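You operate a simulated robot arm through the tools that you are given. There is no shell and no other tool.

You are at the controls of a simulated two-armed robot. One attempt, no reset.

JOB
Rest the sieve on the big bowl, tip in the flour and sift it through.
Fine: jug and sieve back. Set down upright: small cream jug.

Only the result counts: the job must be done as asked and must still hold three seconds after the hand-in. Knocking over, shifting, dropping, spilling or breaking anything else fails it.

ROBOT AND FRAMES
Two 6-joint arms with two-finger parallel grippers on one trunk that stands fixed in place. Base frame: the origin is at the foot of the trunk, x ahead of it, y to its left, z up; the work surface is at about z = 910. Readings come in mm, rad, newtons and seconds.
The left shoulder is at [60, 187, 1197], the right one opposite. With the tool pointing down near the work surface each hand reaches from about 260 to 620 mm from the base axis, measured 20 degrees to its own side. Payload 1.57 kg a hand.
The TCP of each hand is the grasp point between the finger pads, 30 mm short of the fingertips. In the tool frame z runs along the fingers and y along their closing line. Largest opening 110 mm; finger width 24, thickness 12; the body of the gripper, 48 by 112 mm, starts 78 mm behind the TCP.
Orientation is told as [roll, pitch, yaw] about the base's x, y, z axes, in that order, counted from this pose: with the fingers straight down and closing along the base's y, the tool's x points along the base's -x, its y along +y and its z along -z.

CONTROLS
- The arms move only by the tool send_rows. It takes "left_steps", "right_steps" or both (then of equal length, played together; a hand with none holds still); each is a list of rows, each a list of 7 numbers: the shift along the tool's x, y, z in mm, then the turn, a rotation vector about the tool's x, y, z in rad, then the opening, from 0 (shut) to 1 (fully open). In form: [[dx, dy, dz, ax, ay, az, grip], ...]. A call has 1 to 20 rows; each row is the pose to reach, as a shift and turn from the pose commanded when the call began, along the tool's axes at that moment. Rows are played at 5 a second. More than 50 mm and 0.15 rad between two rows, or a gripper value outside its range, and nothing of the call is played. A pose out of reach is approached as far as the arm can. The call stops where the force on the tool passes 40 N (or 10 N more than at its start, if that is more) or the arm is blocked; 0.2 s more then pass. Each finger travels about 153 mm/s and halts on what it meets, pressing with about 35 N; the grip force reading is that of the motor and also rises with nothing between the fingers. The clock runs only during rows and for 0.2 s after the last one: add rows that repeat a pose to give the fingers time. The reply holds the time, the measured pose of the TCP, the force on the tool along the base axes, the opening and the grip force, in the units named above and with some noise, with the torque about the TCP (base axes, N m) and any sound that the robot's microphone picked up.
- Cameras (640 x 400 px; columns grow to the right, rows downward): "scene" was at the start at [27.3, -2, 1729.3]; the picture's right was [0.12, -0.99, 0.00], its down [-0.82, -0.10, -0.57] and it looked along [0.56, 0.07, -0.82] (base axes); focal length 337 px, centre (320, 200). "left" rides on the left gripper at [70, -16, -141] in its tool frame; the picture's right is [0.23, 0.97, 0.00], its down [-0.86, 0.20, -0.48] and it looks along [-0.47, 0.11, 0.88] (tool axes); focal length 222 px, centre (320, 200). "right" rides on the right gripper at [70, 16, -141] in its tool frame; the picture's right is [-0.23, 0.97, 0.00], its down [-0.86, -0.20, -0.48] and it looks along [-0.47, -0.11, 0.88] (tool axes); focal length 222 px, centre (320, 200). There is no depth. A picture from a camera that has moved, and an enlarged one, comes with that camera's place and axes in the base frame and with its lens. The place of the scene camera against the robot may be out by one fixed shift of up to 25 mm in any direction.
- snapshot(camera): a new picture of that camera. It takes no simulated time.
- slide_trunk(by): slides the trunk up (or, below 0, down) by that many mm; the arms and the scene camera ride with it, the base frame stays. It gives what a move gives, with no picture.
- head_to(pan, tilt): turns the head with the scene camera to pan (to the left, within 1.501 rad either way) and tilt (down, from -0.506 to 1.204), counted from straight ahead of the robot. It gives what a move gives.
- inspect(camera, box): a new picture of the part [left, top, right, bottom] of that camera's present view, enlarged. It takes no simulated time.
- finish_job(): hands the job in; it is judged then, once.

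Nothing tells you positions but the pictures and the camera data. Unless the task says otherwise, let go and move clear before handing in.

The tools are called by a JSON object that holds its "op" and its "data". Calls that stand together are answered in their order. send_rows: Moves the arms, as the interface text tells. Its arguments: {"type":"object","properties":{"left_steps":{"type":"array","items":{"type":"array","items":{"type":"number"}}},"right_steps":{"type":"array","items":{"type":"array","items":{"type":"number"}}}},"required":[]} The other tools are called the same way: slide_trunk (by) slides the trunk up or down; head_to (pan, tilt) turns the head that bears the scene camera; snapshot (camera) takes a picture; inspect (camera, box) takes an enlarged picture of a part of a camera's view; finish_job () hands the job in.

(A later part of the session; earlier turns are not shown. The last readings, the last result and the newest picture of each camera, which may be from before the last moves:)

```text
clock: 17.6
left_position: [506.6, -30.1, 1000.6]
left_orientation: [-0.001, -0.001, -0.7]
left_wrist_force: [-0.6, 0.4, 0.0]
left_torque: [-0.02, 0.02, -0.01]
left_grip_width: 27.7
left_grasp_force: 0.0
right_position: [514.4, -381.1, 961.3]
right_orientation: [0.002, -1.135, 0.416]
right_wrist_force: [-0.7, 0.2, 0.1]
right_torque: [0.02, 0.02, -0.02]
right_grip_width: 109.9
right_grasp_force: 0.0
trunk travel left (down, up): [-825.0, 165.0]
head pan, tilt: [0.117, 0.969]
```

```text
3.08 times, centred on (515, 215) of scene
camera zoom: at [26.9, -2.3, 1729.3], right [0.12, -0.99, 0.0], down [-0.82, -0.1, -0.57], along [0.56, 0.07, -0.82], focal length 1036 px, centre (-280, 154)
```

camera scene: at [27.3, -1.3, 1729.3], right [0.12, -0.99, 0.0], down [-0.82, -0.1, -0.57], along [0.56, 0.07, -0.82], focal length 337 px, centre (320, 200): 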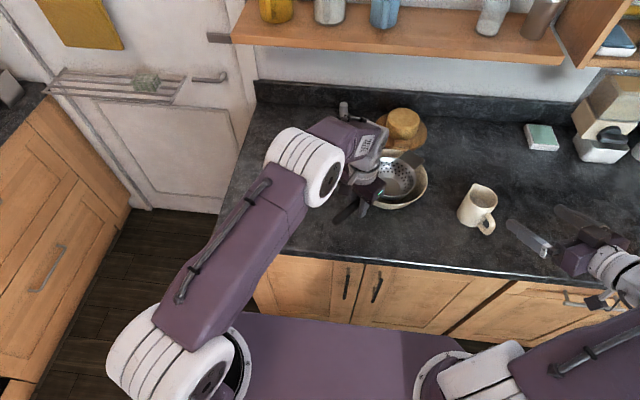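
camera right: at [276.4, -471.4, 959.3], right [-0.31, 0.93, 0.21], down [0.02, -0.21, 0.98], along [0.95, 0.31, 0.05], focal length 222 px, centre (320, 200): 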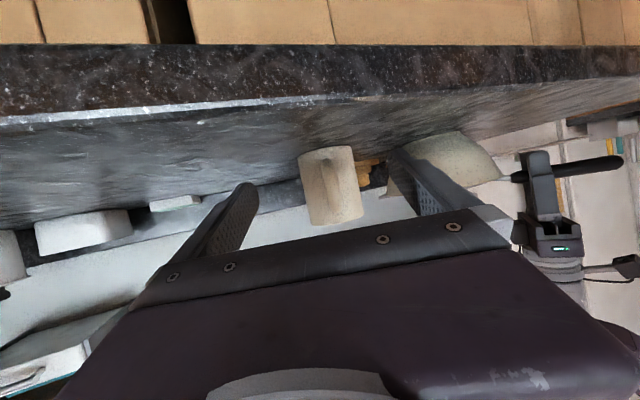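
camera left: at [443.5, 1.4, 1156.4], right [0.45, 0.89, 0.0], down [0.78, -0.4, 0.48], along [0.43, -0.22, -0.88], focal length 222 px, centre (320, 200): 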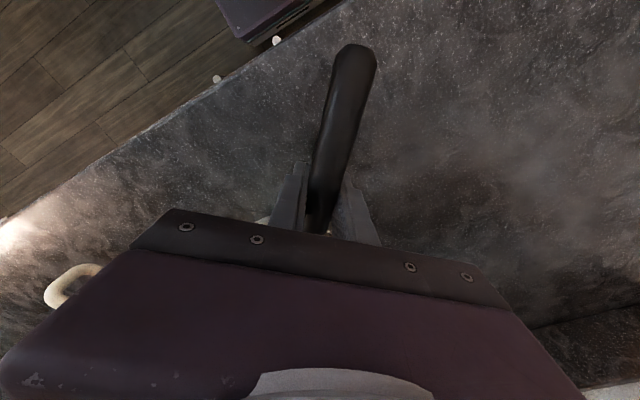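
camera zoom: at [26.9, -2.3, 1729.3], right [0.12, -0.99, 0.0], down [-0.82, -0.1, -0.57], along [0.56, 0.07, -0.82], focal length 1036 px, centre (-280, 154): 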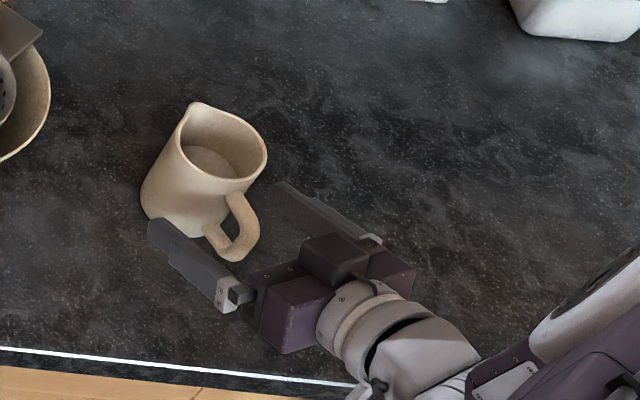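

The hand camera puts the jug axis at [569, -357], centred between the fingers. Advancing the last 44 mm.

{"op": "send_rows", "data": {"right_steps": [[-6.3, 0, 13.6, 0, 0, 0, 1], [-12.7, 0, 27.2, 0, 0, 0, 1], [-16.5, 0, 35.4, 0, 0, 0, 1], [-18.6, 0, 39.9, 0, 0, 0, 1], [-18.6, 0, 39.9, 0, 0, 0, 1]]}}

{"op": "inspect", "data": {"camera": "right", "box": [200, 60, 480, 260]}}

{"op": "inspect", "data": {"camera": "scene", "box": [430, 150, 560, 250]}}

```text
clock: 18.8
left_position: [507.5, -30.8, 999.2]
left_orientation: [0.001, 0.0, -0.701]
left_wrist_force: [-0.6, 0.7, 0.3]
left_torque: [0.0, -0.01, 0.02]
left_grip_width: 27.7
left_grasp_force: 0.1
right_position: [554.9, -362.2, 960.5]
right_orientation: [-0.001, -1.136, 0.418]
right_wrist_force: [-0.2, -1.1, -0.5]
right_torque: [0.0, 0.02, 0.0]
right_grip_width: 110.0
right_grasp_force: 0.0
trunk travel left (down, up): [-825.0, 165.0]
head pan, tilt: [0.117, 0.969]
```

```text
2.00 times, centred on (340, 160) of right
camera zoom: at [405.3, -412.1, 958.4], right [-0.31, 0.93, 0.21], down [0.02, -0.21, 0.98], along [0.95, 0.31, 0.05], focal length 444 px, centre (280, 280)
```

zoom: 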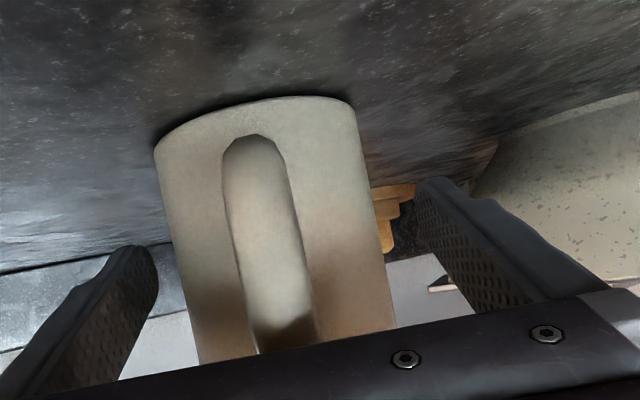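

```text
4.00 times, centred on (495, 200) of scene
camera zoom: at [27.3, -2.2, 1729.3], right [0.12, -0.99, 0.0], down [-0.82, -0.1, -0.57], along [0.56, 0.07, -0.82], focal length 1347 px, centre (-380, 200)
```

zoom: 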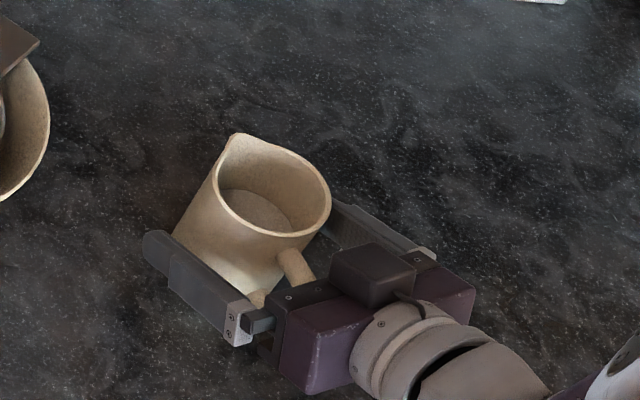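

The handle fits between the fingers with the palm clear; a 2 mm sideways correction, then close on the jug body.

{"op": "send_rows", "data": {"right_steps": [[0, -2.3, 0, 0, 0, 0, 1], [0, -2.3, 0, 0, 0, 0, 0.85], [0, -2.3, 0, 0, 0, 0, 0.75], [0, -2.3, 0, 0, 0, 0, 0.68], [0, -2.3, 0, 0, 0, 0, 0.6], [0, -2.3, 0, 0, 0, 0, 0.4], [0, -2.3, 0, 0, 0, 0, 0.2], [0, -2.3, 0, 0, 0, 0, 0], [0, -2.3, 0, 0, 0, 0, 0]]}}

{"op": "inspect", "data": {"camera": "right", "box": [200, 60, 480, 260]}}

{"op": "inspect", "data": {"camera": "scene", "box": [430, 150, 560, 250]}}

```text
clock: 20.8
left_position: [506.9, -30.9, 999.9]
left_orientation: [0.001, 0.0, -0.699]
left_wrist_force: [0.2, 0.0, -0.2]
left_torque: [-0.03, 0.01, -0.02]
left_grip_width: 27.6
left_grasp_force: 0.0
right_position: [556.2, -363.9, 961.4]
right_orientation: [0.0, -1.135, 0.419]
right_wrist_force: [-1.2, -0.3, -0.2]
right_torque: [-0.01, -0.01, 0.0]
right_grip_width: 75.8
right_grasp_force: 35.0
trunk travel left (down, up): [-825.0, 165.0]
head pan, tilt: [0.117, 0.969]
```

```text
2.00 times, centred on (340, 160) of right
camera zoom: at [406.1, -414.3, 958.5], right [-0.31, 0.93, 0.21], down [0.02, -0.21, 0.98], along [0.95, 0.31, 0.05], focal length 444 px, centre (280, 280)
```

zoom: 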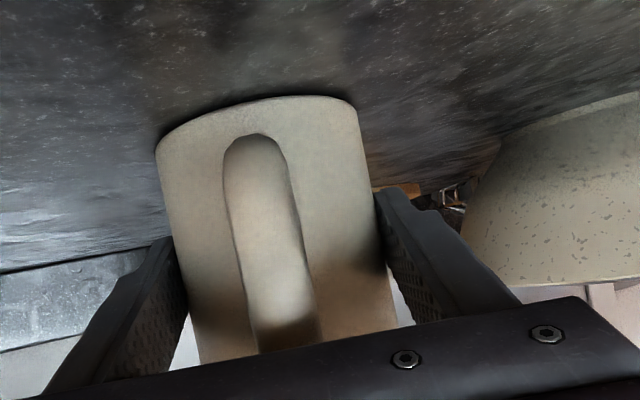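

```text
4.00 times, centred on (495, 200) of scene
camera zoom: at [27.2, -2.1, 1729.3], right [0.12, -0.99, 0.0], down [-0.82, -0.1, -0.57], along [0.56, 0.07, -0.82], focal length 1347 px, centre (-380, 200)
```

zoom: 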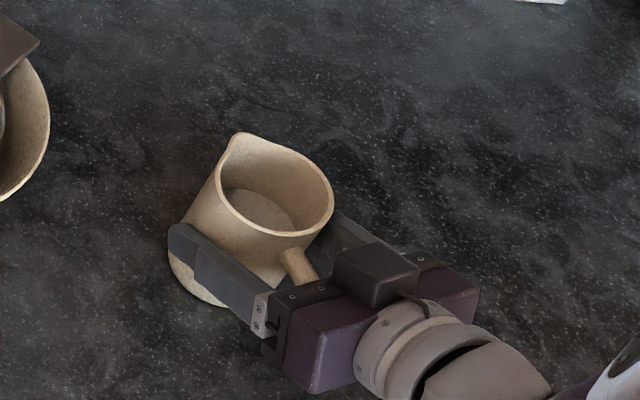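

Jug gripped at 75.8 mm. Lifting slowly a short way to check the hold.

{"op": "send_rows", "data": {"right_steps": [[-4.5, 0, -2.1, 0, 0, 0, 0], [-13.6, 0, -6.3, 0, 0, 0, 0], [-25, 0, -11.7, 0, 0, 0, 0], [-36.3, 0, -16.9, 0, 0, 0, 0], [-36.3, 0, -16.9, 0, 0, 0, 0]]}}

{"op": "inspect", "data": {"camera": "right", "box": [200, 60, 480, 260]}}

{"op": "inspect", "data": {"camera": "scene", "box": [430, 130, 560, 230]}}

```text
clock: 22.0
left_position: [507.1, -31.5, 1000.3]
left_orientation: [0.0, 0.0, -0.698]
left_wrist_force: [0.0, -0.1, 0.4]
left_torque: [0.02, -0.03, -0.01]
left_grip_width: 27.5
left_grasp_force: 0.1
right_position: [556.8, -364.7, 1001.5]
right_orientation: [0.002, -1.135, 0.418]
right_wrist_force: [0.4, 0.2, -1.7]
right_torque: [0.01, 0.02, 0.05]
right_grip_width: 75.8
right_grasp_force: 34.6
trunk travel left (down, up): [-825.0, 165.0]
head pan, tilt: [0.117, 0.969]
```

```text
2.00 times, centred on (340, 160) of right
camera zoom: at [406.6, -414.7, 998.0], right [-0.31, 0.93, 0.21], down [0.02, -0.21, 0.98], along [0.95, 0.31, 0.05], focal length 444 px, centre (280, 280)
```

zoom: 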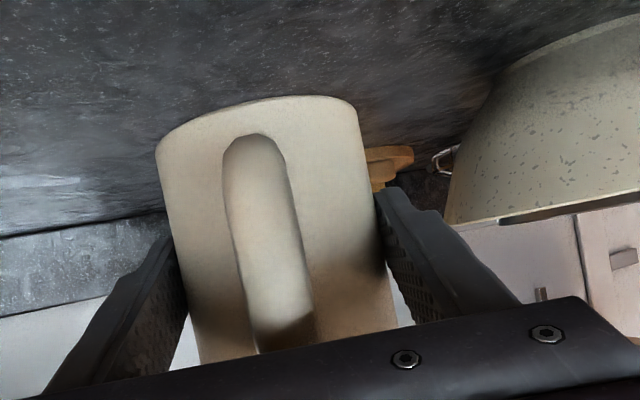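

```text
4.00 times, centred on (495, 180) of scene
camera zoom: at [27.7, -2.5, 1729.3], right [0.12, -0.99, 0.0], down [-0.82, -0.1, -0.57], along [0.56, 0.07, -0.82], focal length 1347 px, centre (-380, 280)
```

zoom: 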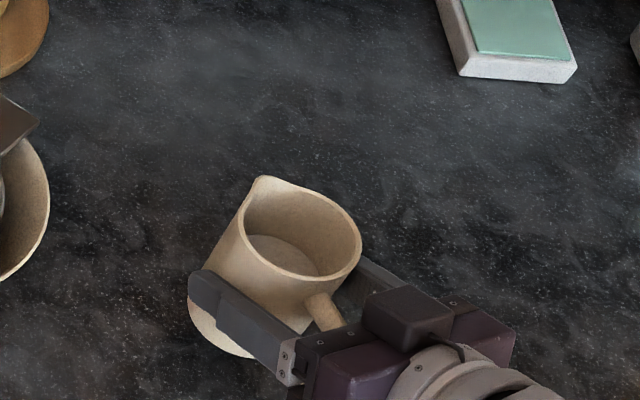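

The jug (about 0.2 kg) is held firmly and upright. I'll lift it higher, keeping it level.

{"op": "send_rows", "data": {"right_steps": [[-10, 0, -4.6, 0, 0, 0, 0], [-28, 0, -13, 0, 0, 0, 0], [-48, 0, -22.3, 0, 0, 0, 0], [-68, 0, -31.6, 0, 0, 0, 0], [-80, 0, -37.2, 0, 0, 0, 0], [-84.8, 0, -39.4, 0, 0, 0, 0], [-84.8, 0, -39.4, 0, 0, 0, 0]]}}

{"op": "inspect", "data": {"camera": "scene", "box": [340, 90, 580, 250]}}

```text
clock: 23.6
left_position: [506.1, -30.1, 1000.6]
left_orientation: [0.0, 0.0, -0.698]
left_wrist_force: [0.5, -0.6, -0.3]
left_torque: [0.0, 0.02, -0.01]
left_grip_width: 27.2
left_grasp_force: 0.0
right_position: [557.2, -364.6, 1094.3]
right_orientation: [0.002, -1.134, 0.419]
right_wrist_force: [0.5, -0.2, -1.5]
right_torque: [0.0, 0.02, -0.01]
right_grip_width: 75.6
right_grasp_force: 34.6
trunk travel left (down, up): [-825.0, 165.0]
head pan, tilt: [0.117, 0.969]
```

```text
2.50 times, centred on (460, 170) of scene
camera zoom: at [27.7, -2.4, 1729.3], right [0.12, -0.99, 0.0], down [-0.82, -0.1, -0.57], along [0.56, 0.07, -0.82], focal length 842 px, centre (-30, 275)
```

zoom: 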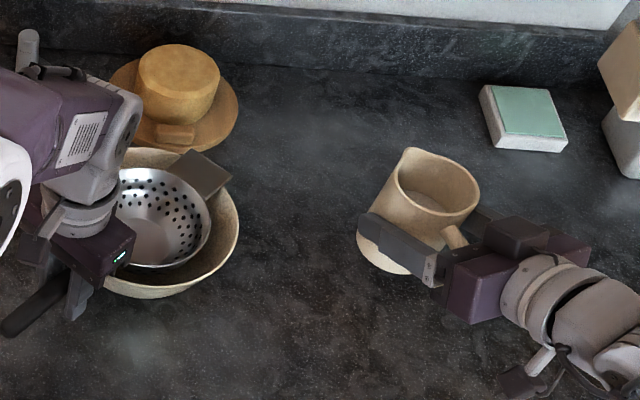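

Next I carry the jug, upright, to the right-hand side of the sieve, turning it slightly so the hand stays well clear of the left gripper.

{"op": "send_rows", "data": {"right_steps": [[-3, 8.4, 6.6, -0.015, 0, -0.007, 0], [-9, 25.2, 19.9, -0.0449, 0, -0.0209, 0], [-16.1, 45.3, 35.9, -0.0807, 0, -0.0377, 0], [-23.3, 65.4, 51.8, -0.1166, 0, -0.0544, 0], [-30.5, 85.6, 67.7, -0.1525, 0, -0.0712, 0], [-37.7, 105.7, 83.7, -0.1884, 0, -0.0879, 0], [-44.9, 125.9, 99.6, -0.2243, 0, -0.1047, 0], [-51.4, 144.3, 114.2, -0.2571, 0, -0.1201, 0], [-56.8, 159.4, 126.2, -0.2841, 0, -0.1326, 0], [-59.8, 167.8, 132.8, -0.299, 0, -0.1396, 0], [-59.8, 167.8, 132.8, -0.299, 0, -0.1396, 0]]}}

{"op": "inspect", "data": {"camera": "scene", "box": [300, 70, 540, 230]}}

{"op": "snapshot", "data": {"camera": "right"}}

```text
clock: 26.0
left_position: [506.8, -30.0, 1000.6]
left_orientation: [-0.001, 0.001, -0.699]
left_wrist_force: [-0.2, -0.1, 0.3]
left_torque: [-0.01, 0.01, 0.0]
left_grip_width: 27.4
left_grasp_force: 0.0
right_position: [621.9, -152.7, 1092.8]
right_orientation: [-0.001, -1.133, 0.748]
right_wrist_force: [0.5, 0.3, -2.1]
right_torque: [0.02, -0.02, -0.01]
right_grip_width: 75.3
right_grasp_force: 34.8
trunk travel left (down, up): [-825.0, 165.0]
head pan, tilt: [0.117, 0.969]
```

```text
2.50 times, centred on (420, 150) of scene
camera zoom: at [27.6, -2.4, 1729.3], right [0.12, -0.99, 0.0], down [-0.82, -0.1, -0.57], along [0.56, 0.07, -0.82], focal length 842 px, centre (70, 325)
```

zoom: 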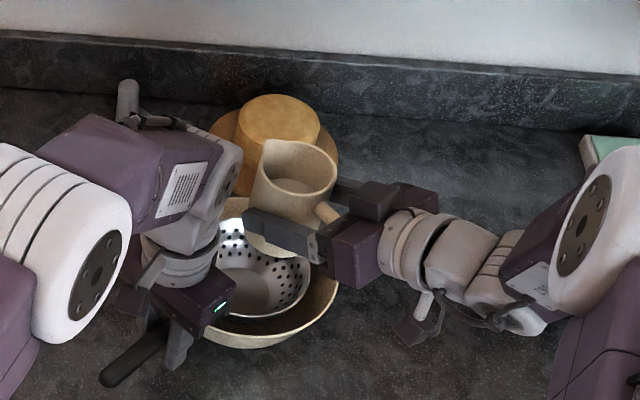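

```text
taken
camera right: at [495.1, -249.1, 1089.8], right [-0.59, 0.78, 0.21], down [0.08, -0.19, 0.98], along [0.8, 0.6, 0.05], focal length 222 px, centre (320, 200)
```

right: 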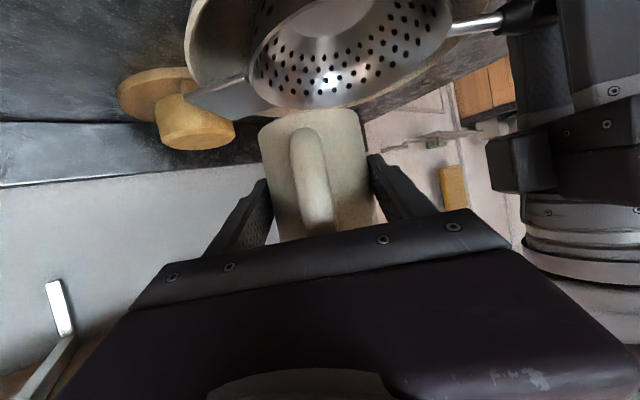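

The jug is upright to the right of and above the sieve, its tilt direction pointing across the sieve's centre. I'll start tilting, first only about 29°, to verify the direction.

{"op": "send_rows", "data": {"right_steps": [[0, 0, 0, 0.042, 0, -0.091, 0], [0, 0, 0, 0.085, 0, -0.181, 0], [0, 0, 0, 0.127, 0, -0.272, 0], [0, 0, 0, 0.169, 0, -0.362, 0], [0, 0, 0, 0.212, 0, -0.453, 0], [0, 0, 0, 0.212, 0, -0.453, 0]]}}

{"op": "inspect", "data": {"camera": "scene", "box": [300, 70, 540, 230]}}

{"op": "snapshot", "data": {"camera": "right"}}

```text
clock: 27.4
left_position: [508.1, -31.4, 999.7]
left_orientation: [0.002, -0.002, -0.701]
left_wrist_force: [-0.5, 0.1, 0.4]
left_torque: [-0.03, 0.02, 0.0]
left_grip_width: 27.5
left_grasp_force: 0.0
right_position: [696.7, -182.3, 1122.1]
right_orientation: [-0.9, -0.922, 1.546]
right_wrist_force: [-0.3, -0.4, -1.8]
right_torque: [0.02, -0.01, 0.0]
right_grip_width: 75.1
right_grasp_force: 34.8
right hand out of reach, approached as far as the arm can: row 3, 4, 5, 6
trunk travel left (down, up): [-825.0, 165.0]
head pan, tilt: [0.117, 0.969]
```

```text
2.50 times, centred on (420, 150) of scene
camera zoom: at [27.8, -2.1, 1729.3], right [0.12, -0.99, 0.0], down [-0.82, -0.1, -0.57], along [0.56, 0.07, -0.82], focal length 842 px, centre (70, 325)
```

zoom: 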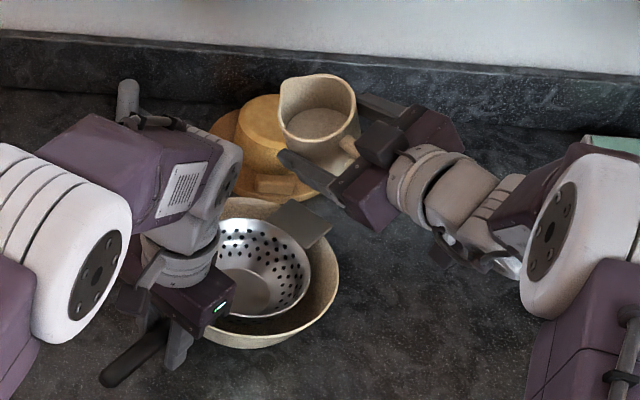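

```text
taken
camera right: at [573.3, -281.4, 1112.8], right [-0.58, 0.76, -0.28], down [-0.25, 0.16, 0.96], along [0.77, 0.63, 0.09], focal length 222 px, centre (320, 200)
```

right: 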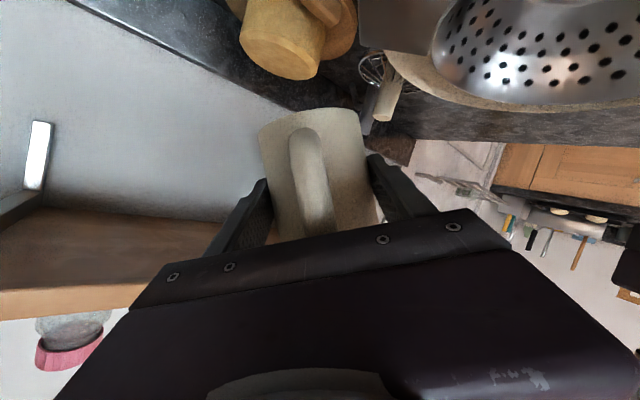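

The arm could not hold that position while tilting: the orientation was reached but the hand was displaced to about [697, -182, 1122]; nothing was touched or spilled. I'll look at the full scene before backing out.

{"op": "snapshot", "data": {"camera": "scene"}}

{"op": "inspect", "data": {"camera": "scene", "box": [380, 60, 640, 260]}}

```text
taken
camera scene: at [27.8, -2.1, 1729.3], right [0.12, -0.99, 0.0], down [-0.82, -0.1, -0.57], along [0.56, 0.07, -0.82], focal length 337 px, centre (320, 200)
```

scene: 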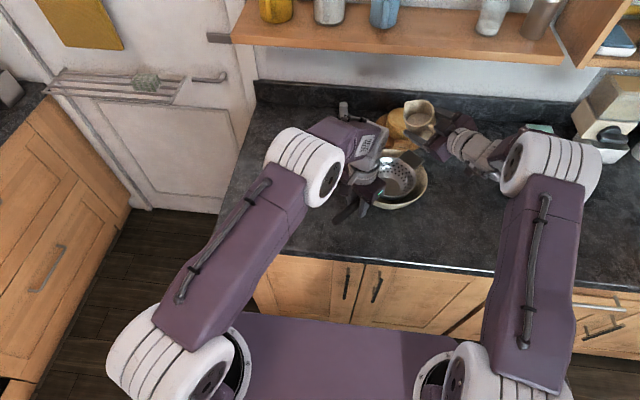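

```text
2.00 times, centred on (510, 160) of scene
camera zoom: at [27.8, -2.1, 1729.3], right [0.12, -0.99, 0.0], down [-0.82, -0.1, -0.57], along [0.56, 0.07, -0.82], focal length 674 px, centre (-60, 280)
```

zoom: 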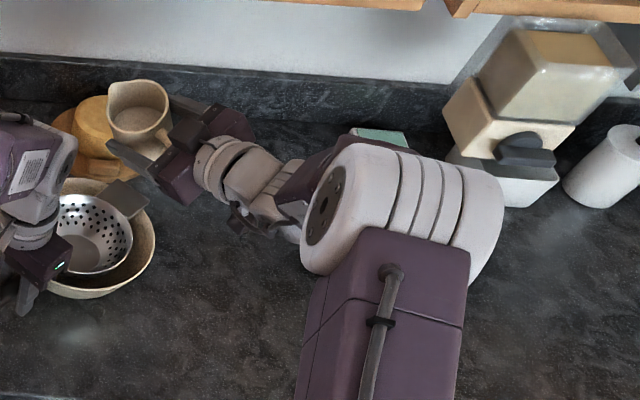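

The wrist seems to have reached a roll limit in that direction; tilting the other way should have more range, but I'll prove it with an empty hand first. Now I bring the jug back upright.

{"op": "send_rows", "data": {"right_steps": [[0, 0, 0, -0.042, 0, 0.091, 0], [0, 0, 0, -0.085, 0, 0.181, 0], [0, 0, 0, -0.127, 0, 0.272, 0], [0, 0, 0, -0.169, 0, 0.362, 0], [0, 0, 0, -0.212, 0, 0.453, 0], [0, 0, 0, -0.212, 0, 0.453, 0]]}}

{"op": "inspect", "data": {"camera": "scene", "box": [300, 70, 540, 230]}}

```text
clock: 28.8
left_position: [506.9, -31.6, 1000.7]
left_orientation: [0.001, -0.001, -0.699]
left_wrist_force: [-1.0, 0.3, 0.4]
left_torque: [0.01, -0.01, 0.02]
left_grip_width: 27.3
left_grasp_force: 0.1
right_position: [696.9, -182.8, 1123.4]
right_orientation: [0.0, -1.132, 0.749]
right_wrist_force: [0.8, 0.2, -2.1]
right_torque: [-0.02, 0.02, 0.0]
right_grip_width: 75.1
right_grasp_force: 35.4
trunk travel left (down, up): [-825.0, 165.0]
head pan, tilt: [0.117, 0.969]
```

```text
2.50 times, centred on (420, 150) of scene
camera zoom: at [27.7, -2.0, 1729.3], right [0.12, -0.99, 0.0], down [-0.82, -0.1, -0.57], along [0.56, 0.07, -0.82], focal length 842 px, centre (70, 325)
```

zoom: 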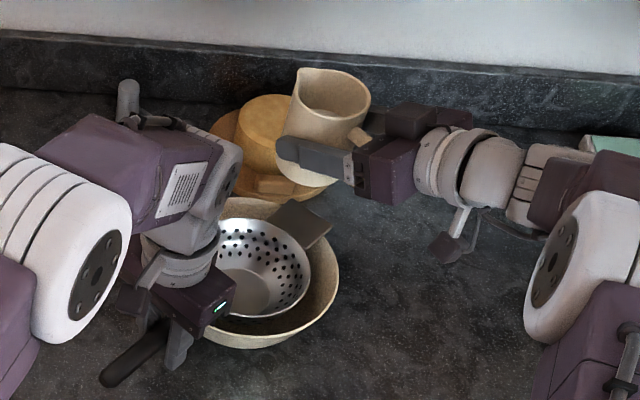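

The jug is upright again at [697, -183, 1123]. I'll carry it back above its original spot.

{"op": "send_rows", "data": {"right_steps": [[6.1, -1.9, -9.6, 0.0149, 0, 0.007, 0], [18.3, -5.7, -28.9, 0.0448, 0, 0.021, 0], [33, -10.2, -52, 0.0806, 0, 0.0379, 0], [47.6, -14.8, -75.2, 0.1165, 0, 0.0547, 0], [62.3, -19.3, -98.3, 0.1523, 0, 0.0715, 0], [76.9, -23.9, -121.4, 0.1882, 0, 0.0883, 0], [91.6, -28.4, -144.5, 0.224, 0, 0.1052, 0], [105, -32.6, -165.7, 0.2569, 0, 0.1206, 0], [116, -36, -183.1, 0.2838, 0, 0.1332, 0], [122.1, -37.9, -192.7, 0.2987, 0, 0.1402, 0], [122.1, -37.9, -192.7, 0.2987, 0, 0.1402, 0]]}}

```text
clock: 31.2
left_position: [508.0, -30.7, 999.5]
left_orientation: [0.002, 0.001, -0.7]
left_wrist_force: [-0.1, 0.4, 0.0]
left_torque: [0.03, 0.02, 0.01]
left_grip_width: 27.3
left_grasp_force: 0.1
right_position: [558.8, -364.5, 1094.7]
right_orientation: [0.002, -1.133, 0.42]
right_wrist_force: [0.2, 0.0, -1.5]
right_torque: [-0.01, 0.03, -0.01]
right_grip_width: 74.8
right_grasp_force: 34.7
trunk travel left (down, up): [-825.0, 165.0]
head pan, tilt: [0.117, 0.969]
```

{"op": "inspect", "data": {"camera": "right", "box": [200, 60, 480, 260]}}

{"op": "inspect", "data": {"camera": "scene", "box": [430, 110, 560, 210]}}

```text
2.00 times, centred on (340, 160) of right
camera zoom: at [407.6, -414.6, 1092.8], right [-0.31, 0.93, 0.21], down [0.02, -0.21, 0.98], along [0.95, 0.31, 0.05], focal length 444 px, centre (280, 280)
```

zoom: 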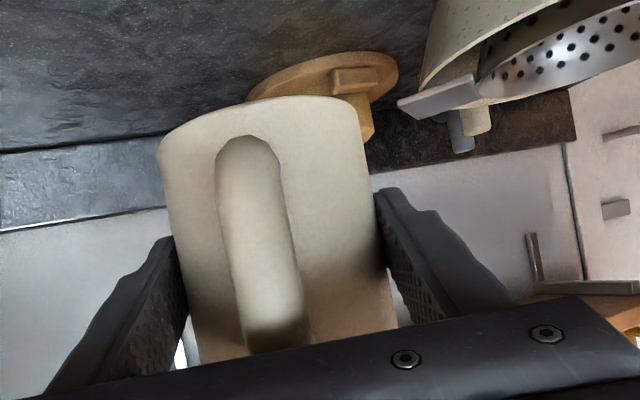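

```text
4.00 times, centred on (495, 160) of scene
camera zoom: at [27.8, -2.2, 1729.3], right [0.12, -0.99, 0.0], down [-0.82, -0.1, -0.57], along [0.56, 0.07, -0.82], focal length 1347 px, centre (-380, 360)
```

zoom: 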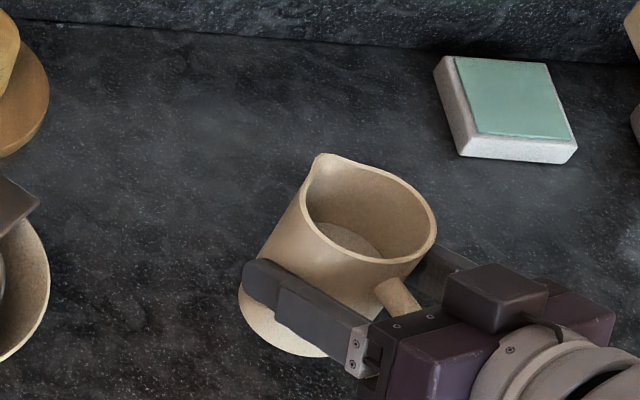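

The jug turned very slightly in the grip but hangs upright. Lowering it back to its spot to release it and test the pour motion with an empty hand.

{"op": "send_rows", "data": {"right_steps": [[18.1, 0, 8.5, 0, 0, 0, 0], [45.3, 0, 21.2, 0, 0, 0, 0], [72.5, 0, 33.8, 0, 0, 0, 0], [95, 0, 44.4, 0, 0, 0, 0], [108.7, 0, 50.8, 0, 0, 0, 0], [114.2, 0, 53.3, 0, 0, 0, 0], [116, 0, 54.2, 0, 0, 0, 0], [116, 0, 54.2, 0, 0, 0, 0]]}}

{"op": "inspect", "data": {"camera": "right", "box": [200, 60, 480, 260]}}

```text
clock: 33.0
left_position: [507.5, -30.7, 997.8]
left_orientation: [-0.002, 0.001, -0.698]
left_wrist_force: [0.7, 0.7, 0.4]
left_torque: [-0.04, 0.0, -0.02]
left_grip_width: 27.4
left_grasp_force: 0.0
right_position: [559.1, -364.3, 965.6]
right_orientation: [0.002, -1.136, 0.418]
right_wrist_force: [0.0, -1.0, -0.8]
right_torque: [0.03, 0.01, 0.02]
right_grip_width: 74.8
right_grasp_force: 35.1
trunk travel left (down, up): [-825.0, 165.0]
head pan, tilt: [0.117, 0.969]
```

```text
2.00 times, centred on (340, 160) of right
camera zoom: at [408.5, -414.6, 963.1], right [-0.31, 0.93, 0.21], down [0.02, -0.21, 0.98], along [0.95, 0.31, 0.05], focal length 444 px, centre (280, 280)
```

zoom: 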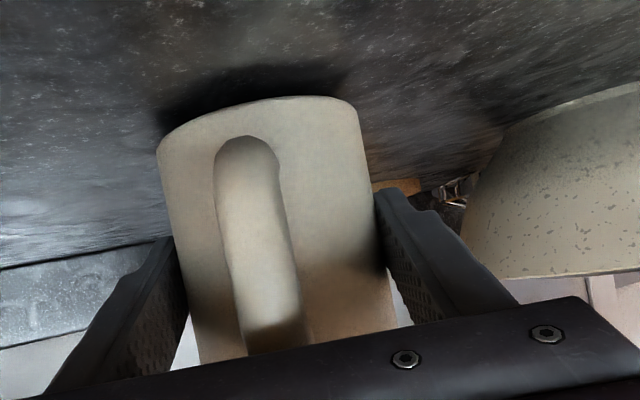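

{"op": "send_rows", "data": {"right_steps": [[1.4, 0, 0.6, 0, 0, 0, 0], [2.7, 0, 1.3, 0, 0, 0, 0], [2.7, 0, 1.3, 0, 0, 0, 0]]}}

{"op": "send_rows", "data": {"right_steps": [[0.9, 0, 0.4, 0, 0, 0, 0], [0.9, 0, 0.4, 0, 0, 0, 0]]}}

```text
clock: 33.8
left_position: [507.4, -30.8, 1000.0]
left_orientation: [0.0, 0.0, -0.701]
left_wrist_force: [-0.1, 0.6, 0.6]
left_torque: [0.0, 0.02, 0.01]
left_grip_width: 27.5
left_grasp_force: 0.1
right_position: [558.3, -363.8, 961.4]
right_orientation: [0.0, -1.132, 0.418]
right_wrist_force: [0.2, -1.0, -2.2]
right_torque: [0.05, 0.01, -0.04]
right_grip_width: 74.6
right_grasp_force: 34.6
trunk travel left (down, up): [-825.0, 165.0]
head pan, tilt: [0.117, 0.969]
```

```text
clock: 34.4
left_position: [508.1, -30.8, 999.8]
left_orientation: [-0.001, 0.001, -0.701]
left_wrist_force: [-0.3, -0.4, 0.6]
left_torque: [-0.02, 0.03, 0.02]
left_grip_width: 27.4
left_grasp_force: 0.1
right_position: [558.1, -363.8, 961.4]
right_orientation: [0.004, -1.132, 0.419]
right_wrist_force: [-0.8, 0.6, -2.1]
right_torque: [-0.04, -0.01, 0.01]
right_grip_width: 74.7
right_grasp_force: 34.6
trunk travel left (down, up): [-825.0, 165.0]
head pan, tilt: [0.117, 0.969]
```

{"op": "send_rows", "data": {"right_steps": [[0.9, 0, 0.4, 0, 0, 0, 0], [0.9, 0, 0.4, 0, 0, 0, 0]]}}

{"op": "send_rows", "data": {"right_steps": [[0.9, 0, 0.4, 0, 0, 0, 0], [0.9, 0, 0.4, 0, 0, 0, 0]]}}

```text
clock: 35.0
left_position: [508.4, -30.8, 1000.1]
left_orientation: [0.0, 0.0, -0.701]
left_wrist_force: [-0.6, -1.1, -0.8]
left_torque: [0.0, 0.02, 0.0]
left_grip_width: 27.3
left_grasp_force: 0.2
right_position: [558.7, -364.3, 962.1]
right_orientation: [0.001, -1.133, 0.418]
right_wrist_force: [0.3, -0.4, -1.4]
right_torque: [-0.02, -0.04, 0.03]
right_grip_width: 74.4
right_grasp_force: 35.0
trunk travel left (down, up): [-825.0, 165.0]
head pan, tilt: [0.117, 0.969]
```

```text
clock: 35.6
left_position: [506.1, -31.1, 1000.0]
left_orientation: [0.0, 0.0, -0.7]
left_wrist_force: [-0.3, -0.4, 0.7]
left_torque: [-0.01, -0.02, -0.05]
left_grip_width: 27.6
left_grasp_force: 0.0
right_position: [558.8, -363.1, 961.4]
right_orientation: [-0.002, -1.135, 0.424]
right_wrist_force: [0.2, -1.4, 5.3]
right_torque: [-0.21, -0.08, -0.01]
right_grip_width: 74.8
right_grasp_force: 34.9
trunk travel left (down, up): [-825.0, 165.0]
head pan, tilt: [0.117, 0.969]
```

The jug's base is on the counter (force reversed). Opening the fingers and backing straight out along the approach line.

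{"op": "send_rows", "data": {"right_steps": [[-0.5, 0, -0.2, 0, 0, 0, 0.72], [-0.5, 0, -0.2, 0, 0, 0, 0.85], [-0.5, 0, -0.2, 0, 0, 0, 1], [-0.5, 0, -0.2, 0, 0, 0, 1]]}}

{"op": "inspect", "data": {"camera": "right", "box": [200, 60, 480, 260]}}

{"op": "inspect", "data": {"camera": "scene", "box": [430, 150, 560, 250]}}

```text
clock: 36.6
left_position: [506.5, -31.2, 1000.1]
left_orientation: [0.0, -0.001, -0.7]
left_wrist_force: [0.9, -0.3, -0.1]
left_torque: [0.01, -0.01, -0.01]
left_grip_width: 27.7
left_grasp_force: 0.1
right_position: [558.5, -363.3, 960.9]
right_orientation: [0.002, -1.134, 0.42]
right_wrist_force: [0.2, 0.8, -0.3]
right_torque: [0.0, 0.01, 0.03]
right_grip_width: 110.3
right_grasp_force: 0.0
trunk travel left (down, up): [-825.0, 165.0]
head pan, tilt: [0.117, 0.969]
```

```text
2.00 times, centred on (340, 160) of right
camera zoom: at [408.4, -414.3, 958.4], right [-0.31, 0.93, 0.21], down [0.02, -0.21, 0.98], along [0.95, 0.31, 0.05], focal length 444 px, centre (280, 280)
```

zoom: 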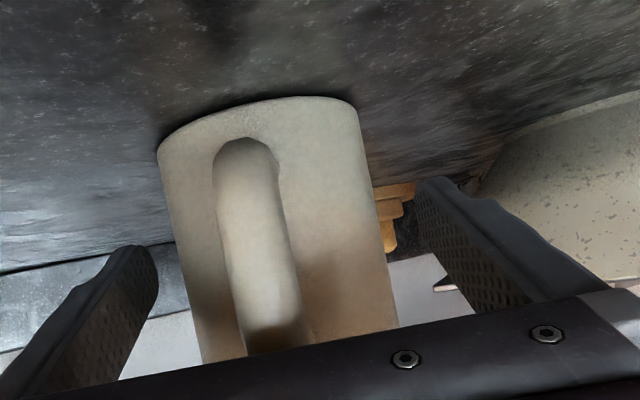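

```text
4.00 times, centred on (495, 200) of scene
camera zoom: at [27.4, -2.2, 1729.3], right [0.12, -0.99, 0.0], down [-0.82, -0.1, -0.57], along [0.56, 0.07, -0.82], focal length 1347 px, centre (-380, 200)
```

zoom: 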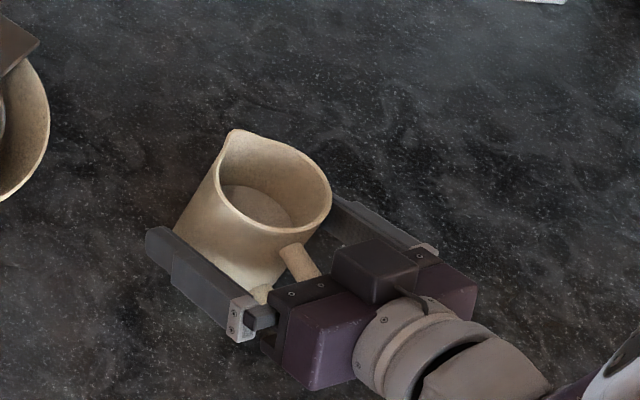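

Jug stands upright on the counter with its flour. Backing out along the approach line.

{"op": "send_rows", "data": {"right_steps": [[10.6, 0, -22.7, 0, 0, 0, 1], [25.4, 0, -54.4, 0, 0, 0, 1], [42.3, 0, -90.6, 0, 0, 0, 1], [59.3, 0, -126.8, 0, 0, 0, 1], [59.3, 0, -126.8, 0, 0, 0, 1]]}}

{"op": "inspect", "data": {"camera": "scene", "box": [420, 140, 580, 260]}}

{"op": "inspect", "data": {"camera": "right", "box": [240, 100, 440, 250]}}

```text
clock: 37.8
left_position: [507.0, -29.8, 998.9]
left_orientation: [0.0, -0.001, -0.7]
left_wrist_force: [0.0, -0.4, 0.1]
left_torque: [-0.01, 0.02, -0.02]
left_grip_width: 27.5
left_grasp_force: 0.0
right_position: [428.8, -421.9, 957.3]
right_orientation: [0.002, -1.132, 0.419]
right_wrist_force: [0.6, 0.0, 1.0]
right_torque: [0.0, 0.0, -0.01]
right_grip_width: 109.8
right_grasp_force: 0.0
trunk travel left (down, up): [-825.0, 165.0]
head pan, tilt: [0.117, 0.969]
```

```text
3.33 times, centred on (500, 200) of scene
camera zoom: at [28.2, -1.7, 1729.3], right [0.12, -0.99, 0.0], down [-0.82, -0.1, -0.57], along [0.56, 0.07, -0.82], focal length 1123 px, centre (-280, 200)
```

zoom: 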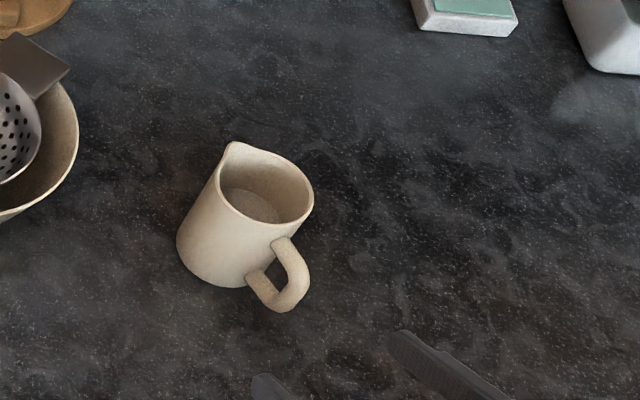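

```text
2.67 times, centred on (340, 175) of right
camera zoom: at [279.5, -472.0, 956.0], right [-0.31, 0.93, 0.21], down [0.02, -0.21, 0.98], along [0.95, 0.31, 0.05], focal length 592 px, centre (267, 267)
```

zoom: 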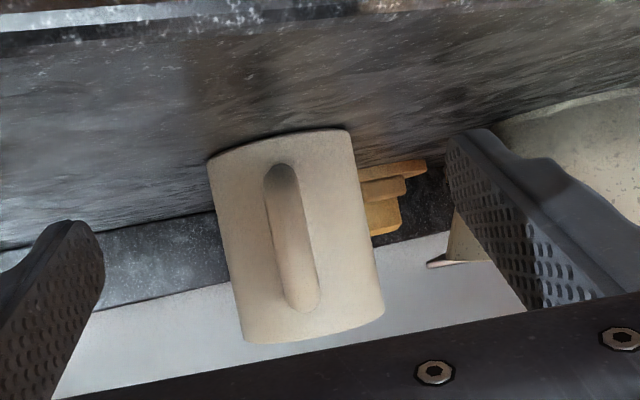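

Next, the left hand releases fully and retreats upward and left so the right hand can try the pour motion over the sieve.

{"op": "send_rows", "data": {"left_steps": [[0, 0, 0, 0, 0, 0, 0.4], [0, 0, 0, 0, 0, 0, 0.55], [0, 0, -15, 0, 0, 0, 0.55], [0, 0, -45, 0, 0, 0, 0.55], [0, 0, -80, 0, 0, 0, 0.55], [0, 0, -120, 0, 0, 0, 0.55], [0, 0, -160, 0, 0, 0, 0.55]], "right_steps": [[0, 0, 0, 0, 0, 0, 1], [0, 0, 0, 0, 0, 0, 1], [-18, 0, -8.5, 0, 0, 0, 1], [-45, 0, -21, 0, 0, 0, 1], [-80, 0, -37, 0, 0, 0, 1], [-115, 0, -54, 0, 0, 0, 1], [-145, 0, -68, 0, 0, 0, 1]]}}

{"op": "snapshot", "data": {"camera": "scene"}}

{"op": "inspect", "data": {"camera": "scene", "box": [320, 110, 460, 220]}}

```text
clock: 39.4
left_position: [504.1, -31.4, 1160.5]
left_orientation: [0.002, -0.002, -0.701]
left_wrist_force: [-0.7, 0.3, -0.1]
left_torque: [0.0, -0.01, 0.0]
left_grip_width: 60.6
left_grasp_force: 0.1
right_position: [429.1, -420.1, 1120.1]
right_orientation: [0.002, -1.134, 0.419]
right_wrist_force: [0.4, -0.7, 0.4]
right_torque: [-0.02, 0.01, -0.01]
right_grip_width: 110.0
right_grasp_force: 0.1
trunk travel left (down, up): [-825.0, 165.0]
head pan, tilt: [0.117, 0.969]
```

```text
taken
camera scene: at [25.7, -0.9, 1729.2], right [0.12, -0.99, 0.0], down [-0.82, -0.1, -0.57], along [0.56, 0.07, -0.82], focal length 337 px, centre (320, 200)
```

scene: 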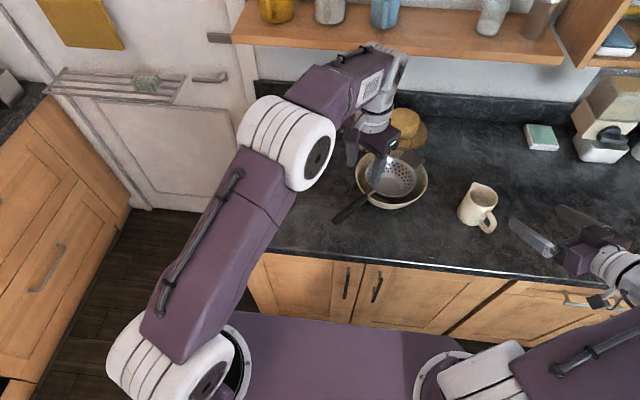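

```text
3.64 times, centred on (390, 165) of scene
camera zoom: at [25.7, -0.9, 1729.2], right [0.12, -0.99, 0.0], down [-0.82, -0.1, -0.57], along [0.56, 0.07, -0.82], focal length 1225 px, centre (66, 327)
```

zoom: 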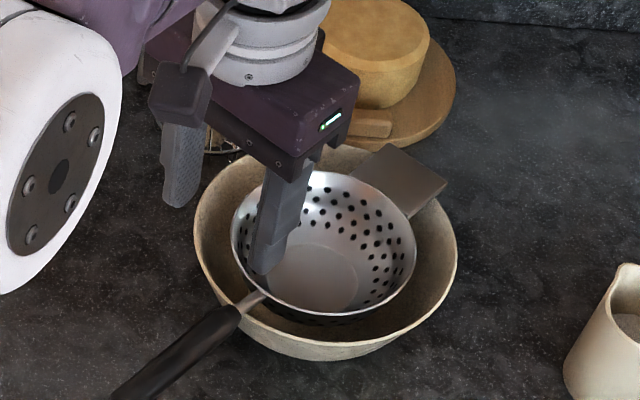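

The sieve sits freely and centred on the bowl. Moving the left hand well away to the left.

{"op": "send_rows", "data": {"left_steps": [[20, 10, -10, 0, 0, 0, 0.55], [55, 27, -20, 0, 0, 0, 0.55], [90, 45, -30, 0, 0, 0, 0.55], [125, 62, -40, 0, 0, 0, 0.55], [150, 75, -40, 0, 0, 0, 0.55], [166, 83, -40, 0, 0, 0, 0.55]]}}

```text
clock: 40.8
left_position: [434.5, 140.1, 1200.1]
left_orientation: [0.0, -0.001, -0.701]
left_wrist_force: [-0.4, -1.0, 0.1]
left_torque: [0.03, 0.01, 0.0]
left_grip_width: 60.5
left_grasp_force: 0.0
right_position: [429.7, -423.0, 1120.8]
right_orientation: [0.002, -1.135, 0.419]
right_wrist_force: [0.3, -0.6, 0.2]
right_torque: [-0.01, -0.01, -0.01]
right_grip_width: 110.3
right_grasp_force: 0.0
trunk travel left (down, up): [-825.0, 165.0]
head pan, tilt: [0.117, 0.969]
```

Now a dry run with the empty right hand: move to the left/near side of the sieve (above it), from where the hand will roll the other way.

{"op": "send_rows", "data": {"right_steps": [[-7.2, 14.2, 14.1, -0.018, 0, -0.008, 1], [-21.5, 42.6, 42.3, -0.054, 0, -0.025, 1], [-35.8, 70.9, 70.4, -0.09, 0, -0.042, 1], [-50.1, 99.3, 98.6, -0.126, 0, -0.058, 1], [-64.4, 127.7, 126.8, -0.161, 0, -0.075, 1], [-78.7, 156, 155, -0.197, 0, -0.092, 1], [-93, 184.4, 183.1, -0.233, 0, -0.108, 1], [-107.3, 212.8, 211.3, -0.269, 0, -0.125, 1], [-119.2, 236.4, 234.8, -0.299, 0, -0.139, 1], [-119.2, 236.4, 234.8, -0.299, 0, -0.139, 1]]}}

{"op": "snapshot", "data": {"camera": "scene"}}

```text
clock: 43.0
left_position: [433.9, 140.3, 1201.1]
left_orientation: [0.0, 0.001, -0.7]
left_wrist_force: [0.1, -0.3, -0.5]
left_torque: [0.01, 0.01, 0.01]
left_grip_width: 60.5
left_grasp_force: 0.0
right_position: [573.9, -97.4, 1129.7]
right_orientation: [0.005, -1.133, 0.747]
right_wrist_force: [0.6, 0.8, -0.3]
right_torque: [0.0, 0.0, -0.02]
right_grip_width: 110.0
right_grasp_force: 0.1
trunk travel left (down, up): [-825.0, 165.0]
head pan, tilt: [0.117, 0.969]
```

```text
taken
camera scene: at [27.0, -2.8, 1729.3], right [0.12, -0.99, 0.0], down [-0.82, -0.1, -0.57], along [0.56, 0.07, -0.82], focal length 337 px, centre (320, 200)
```

scene: 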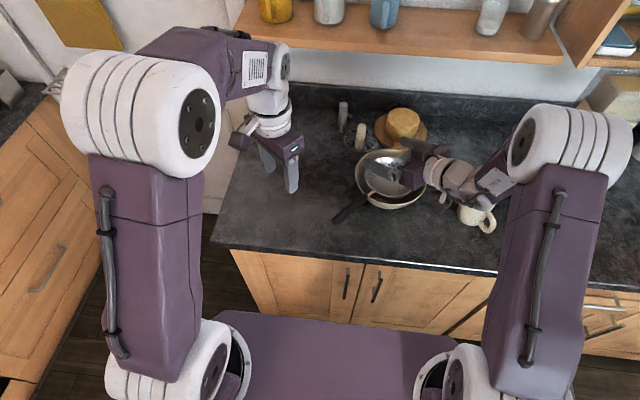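

{"op": "send_rows", "data": {"right_steps": [[0, 0, 0, -0.055, 0, 0.1178, 1], [0, 0, 0, -0.11, 0, 0.2356, 1], [0, 0, 0, -0.165, 0, 0.3534, 1], [0, 0, 0, -0.22, 0, 0.4712, 1], [0, 0, 0, -0.275, 0, 0.589, 1], [0, 0, 0, -0.33, 0, 0.7068, 1], [0, 0, 0, -0.385, 0, 0.8246, 1], [0, 0, 0, -0.44, 0, 0.9424, 1], [0, 0, 0, -0.495, 0, 1.0602, 1], [0, 0, 0, -0.55, 0, 1.178, 1], [0, 0, 0, -0.605, 0, 1.2958, 1], [0, 0, 0, -0.66, 0, 1.4136, 1], [0, 0, 0, -0.66, 0, 1.4136, 1]]}}

{"op": "snapshot", "data": {"camera": "scene"}}

{"op": "snapshot", "data": {"camera": "right"}}

```text
clock: 45.8
left_position: [433.1, 139.8, 1199.2]
left_orientation: [-0.001, -0.001, -0.699]
left_wrist_force: [-0.3, 0.1, 0.4]
left_torque: [0.0, 0.02, 0.0]
left_grip_width: 60.6
left_grasp_force: 0.0
right_position: [573.5, -99.1, 1129.1]
right_orientation: [1.568, -0.007, -0.385]
right_wrist_force: [0.1, 0.2, -0.3]
right_torque: [0.02, 0.01, 0.0]
right_grip_width: 110.0
right_grasp_force: 0.1
trunk travel left (down, up): [-825.0, 165.0]
head pan, tilt: [0.117, 0.969]
```

```text
taken
camera scene: at [27.2, -2.0, 1729.3], right [0.12, -0.99, 0.0], down [-0.82, -0.1, -0.57], along [0.56, 0.07, -0.82], focal length 337 px, centre (320, 200)
```

scene: 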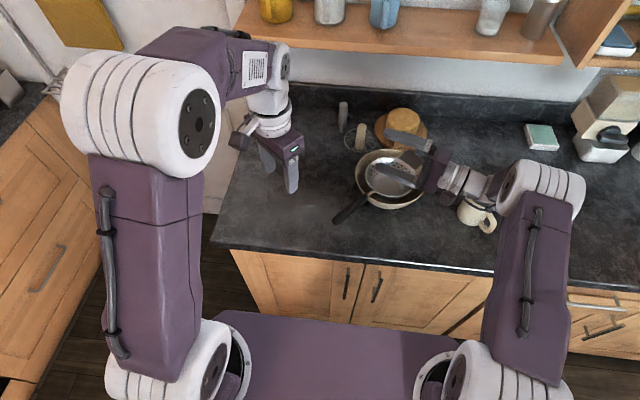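

```text
taken
camera right: at [456.8, -203.7, 1146.5], right [0.21, -0.08, 0.98], down [0.61, -0.77, -0.19], along [0.76, 0.64, -0.11], focal length 222 px, centre (320, 200)
```

right: 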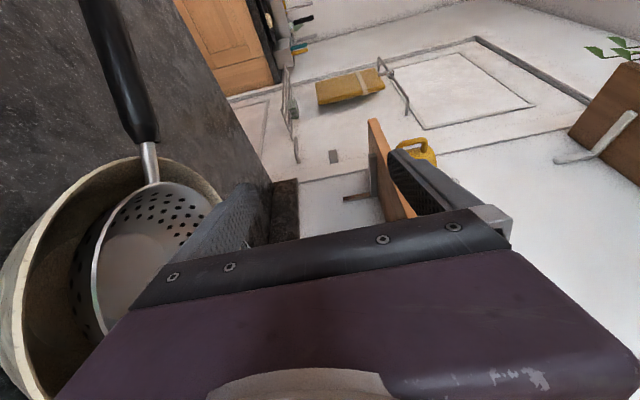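

The roll to 90° works in this direction. Continuing the dry run to about 127°.

{"op": "send_rows", "data": {"right_steps": [[0, 0, 0, -0.055, 0, 0.1178, 1], [0, 0, 0, -0.11, 0, 0.2356, 1], [0, 0, 0, -0.165, 0, 0.3534, 1], [0, 0, 0, -0.22, 0, 0.4712, 1], [0, 0, 0, -0.275, 0, 0.589, 1], [0, 0, 0, -0.275, 0, 0.589, 1]]}}

{"op": "snapshot", "data": {"camera": "scene"}}

{"op": "snapshot", "data": {"camera": "right"}}

```text
clock: 47.2
left_position: [433.9, 139.6, 1199.5]
left_orientation: [0.0, 0.0, -0.702]
left_wrist_force: [-0.2, 0.5, 0.3]
left_torque: [0.03, 0.01, -0.01]
left_grip_width: 60.6
left_grasp_force: 0.1
right_position: [574.6, -99.9, 1129.0]
right_orientation: [1.878, 0.574, -0.293]
right_wrist_force: [0.2, -0.5, -0.3]
right_torque: [0.03, -0.03, 0.0]
right_grip_width: 109.8
right_grasp_force: 0.0
trunk travel left (down, up): [-825.0, 165.0]
head pan, tilt: [0.117, 0.969]
```

```text
taken
camera scene: at [27.2, -2.0, 1729.3], right [0.12, -0.99, 0.0], down [-0.82, -0.1, -0.57], along [0.56, 0.07, -0.82], focal length 337 px, centre (320, 200)
```

scene: 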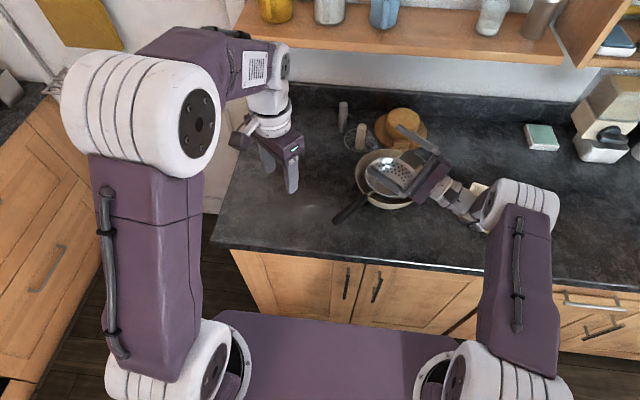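

```text
taken
camera right: at [463.9, -211.6, 1145.2], right [0.58, -0.48, 0.66], down [0.4, -0.53, -0.75], along [0.71, 0.69, -0.12], focal length 222 px, centre (320, 200)
```

right: 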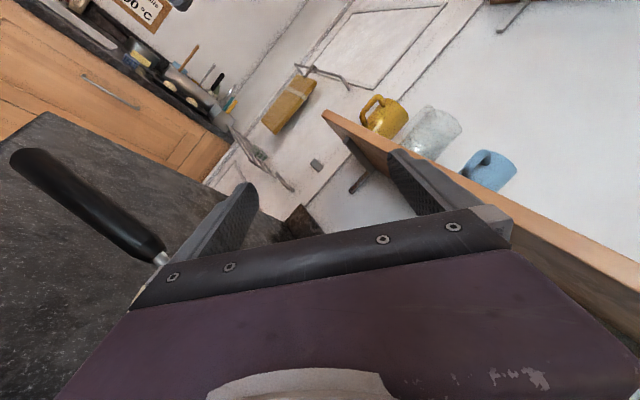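

The full 127° tilt is reachable this way with the hand staying in place. Rolling back upright, then I'll go re-grasp the jug.

{"op": "send_rows", "data": {"right_steps": [[0, 0, 0, 0.055, 0, -0.1178, 1], [0, 0, 0, 0.11, 0, -0.2356, 1], [0, 0, 0, 0.165, 0, -0.3534, 1], [0, 0, 0, 0.22, 0, -0.4712, 1], [0, 0, 0, 0.275, 0, -0.589, 1], [0, 0, 0, 0.33, 0, -0.7068, 1], [0, 0, 0, 0.385, 0, -0.8246, 1], [0, 0, 0, 0.44, 0, -0.9424, 1], [0, 0, 0, 0.495, 0, -1.0602, 1], [0, 0, 0, 0.55, 0, -1.178, 1], [0, 0, 0, 0.605, 0, -1.2958, 1], [0, 0, 0, 0.66, 0, -1.4136, 1], [0, 0, 0, 0.715, 0, -1.5314, 1], [0, 0, 0, 0.77, 0, -1.6492, 1], [0, 0, 0, 0.825, 0, -1.767, 1], [0, 0, 0, 0.88, 0, -1.8848, 1], [0, 0, 0, 0.935, 0, -2.0026, 1], [0, 0, 0, 0.935, 0, -2.0026, 1]]}}

```text
clock: 51.0
left_position: [434.2, 139.6, 1200.1]
left_orientation: [0.0, -0.001, -0.699]
left_wrist_force: [-0.4, 0.6, 0.1]
left_torque: [-0.04, 0.03, 0.0]
left_grip_width: 60.5
left_grasp_force: 0.1
right_position: [574.7, -98.3, 1129.1]
right_orientation: [0.0, -1.135, 0.751]
right_wrist_force: [0.6, -0.3, 0.5]
right_torque: [0.02, 0.02, 0.02]
right_grip_width: 109.9
right_grasp_force: 0.1
trunk travel left (down, up): [-825.0, 165.0]
head pan, tilt: [0.117, 0.969]
```

{"op": "send_rows", "data": {"right_steps": [[8.4, -8.3, -17.4, 0.018, 0, 0.008, 1], [25.1, -25, -52.3, 0.055, 0, 0.025, 1], [41.9, -41.7, -87.1, 0.091, 0, 0.042, 1], [58.6, -58.3, -121.9, 0.128, 0, 0.059, 1], [75.3, -75, -156.8, 0.164, 0, 0.076, 1], [92.1, -91.7, -191.6, 0.2, 0, 0.093, 1], [108.8, -108.3, -226.4, 0.237, 0, 0.11, 1], [125.6, -125, -261.3, 0.273, 0, 0.127, 1], [139.5, -138.9, -290.3, 0.3037, 0, 0.1413, 1], [139.5, -138.9, -290.3, 0.3037, 0, 0.1413, 1]]}}

{"op": "inspect", "data": {"camera": "right", "box": [230, 0, 370, 130]}}

```text
clock: 53.2
left_position: [434.6, 141.0, 1199.4]
left_orientation: [0.001, 0.0, -0.699]
left_wrist_force: [-0.5, 0.6, -0.1]
left_torque: [-0.05, 0.0, -0.02]
left_grip_width: 60.6
left_grasp_force: 0.1
right_position: [432.4, -418.9, 1124.1]
right_orientation: [0.0, -1.133, 0.415]
right_wrist_force: [-0.4, -0.2, -0.5]
right_torque: [-0.02, 0.03, 0.0]
right_grip_width: 109.9
right_grasp_force: 0.0
trunk travel left (down, up): [-825.0, 165.0]
head pan, tilt: [0.117, 0.969]
```

```text
3.08 times, centred on (300, 65) of right
camera zoom: at [282.3, -469.1, 1122.2], right [-0.3, 0.93, 0.21], down [0.02, -0.21, 0.98], along [0.95, 0.3, 0.05], focal length 684 px, centre (382, 615)
```

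zoom: 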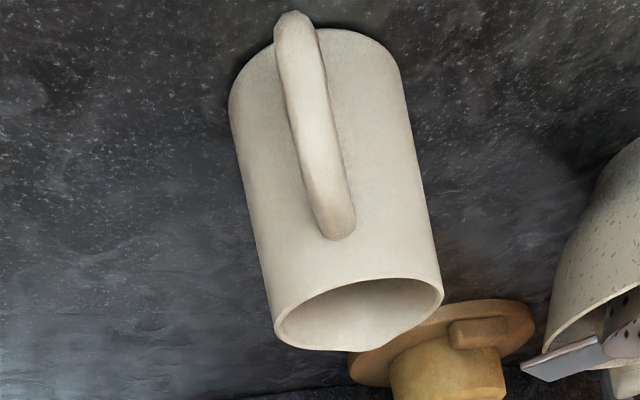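

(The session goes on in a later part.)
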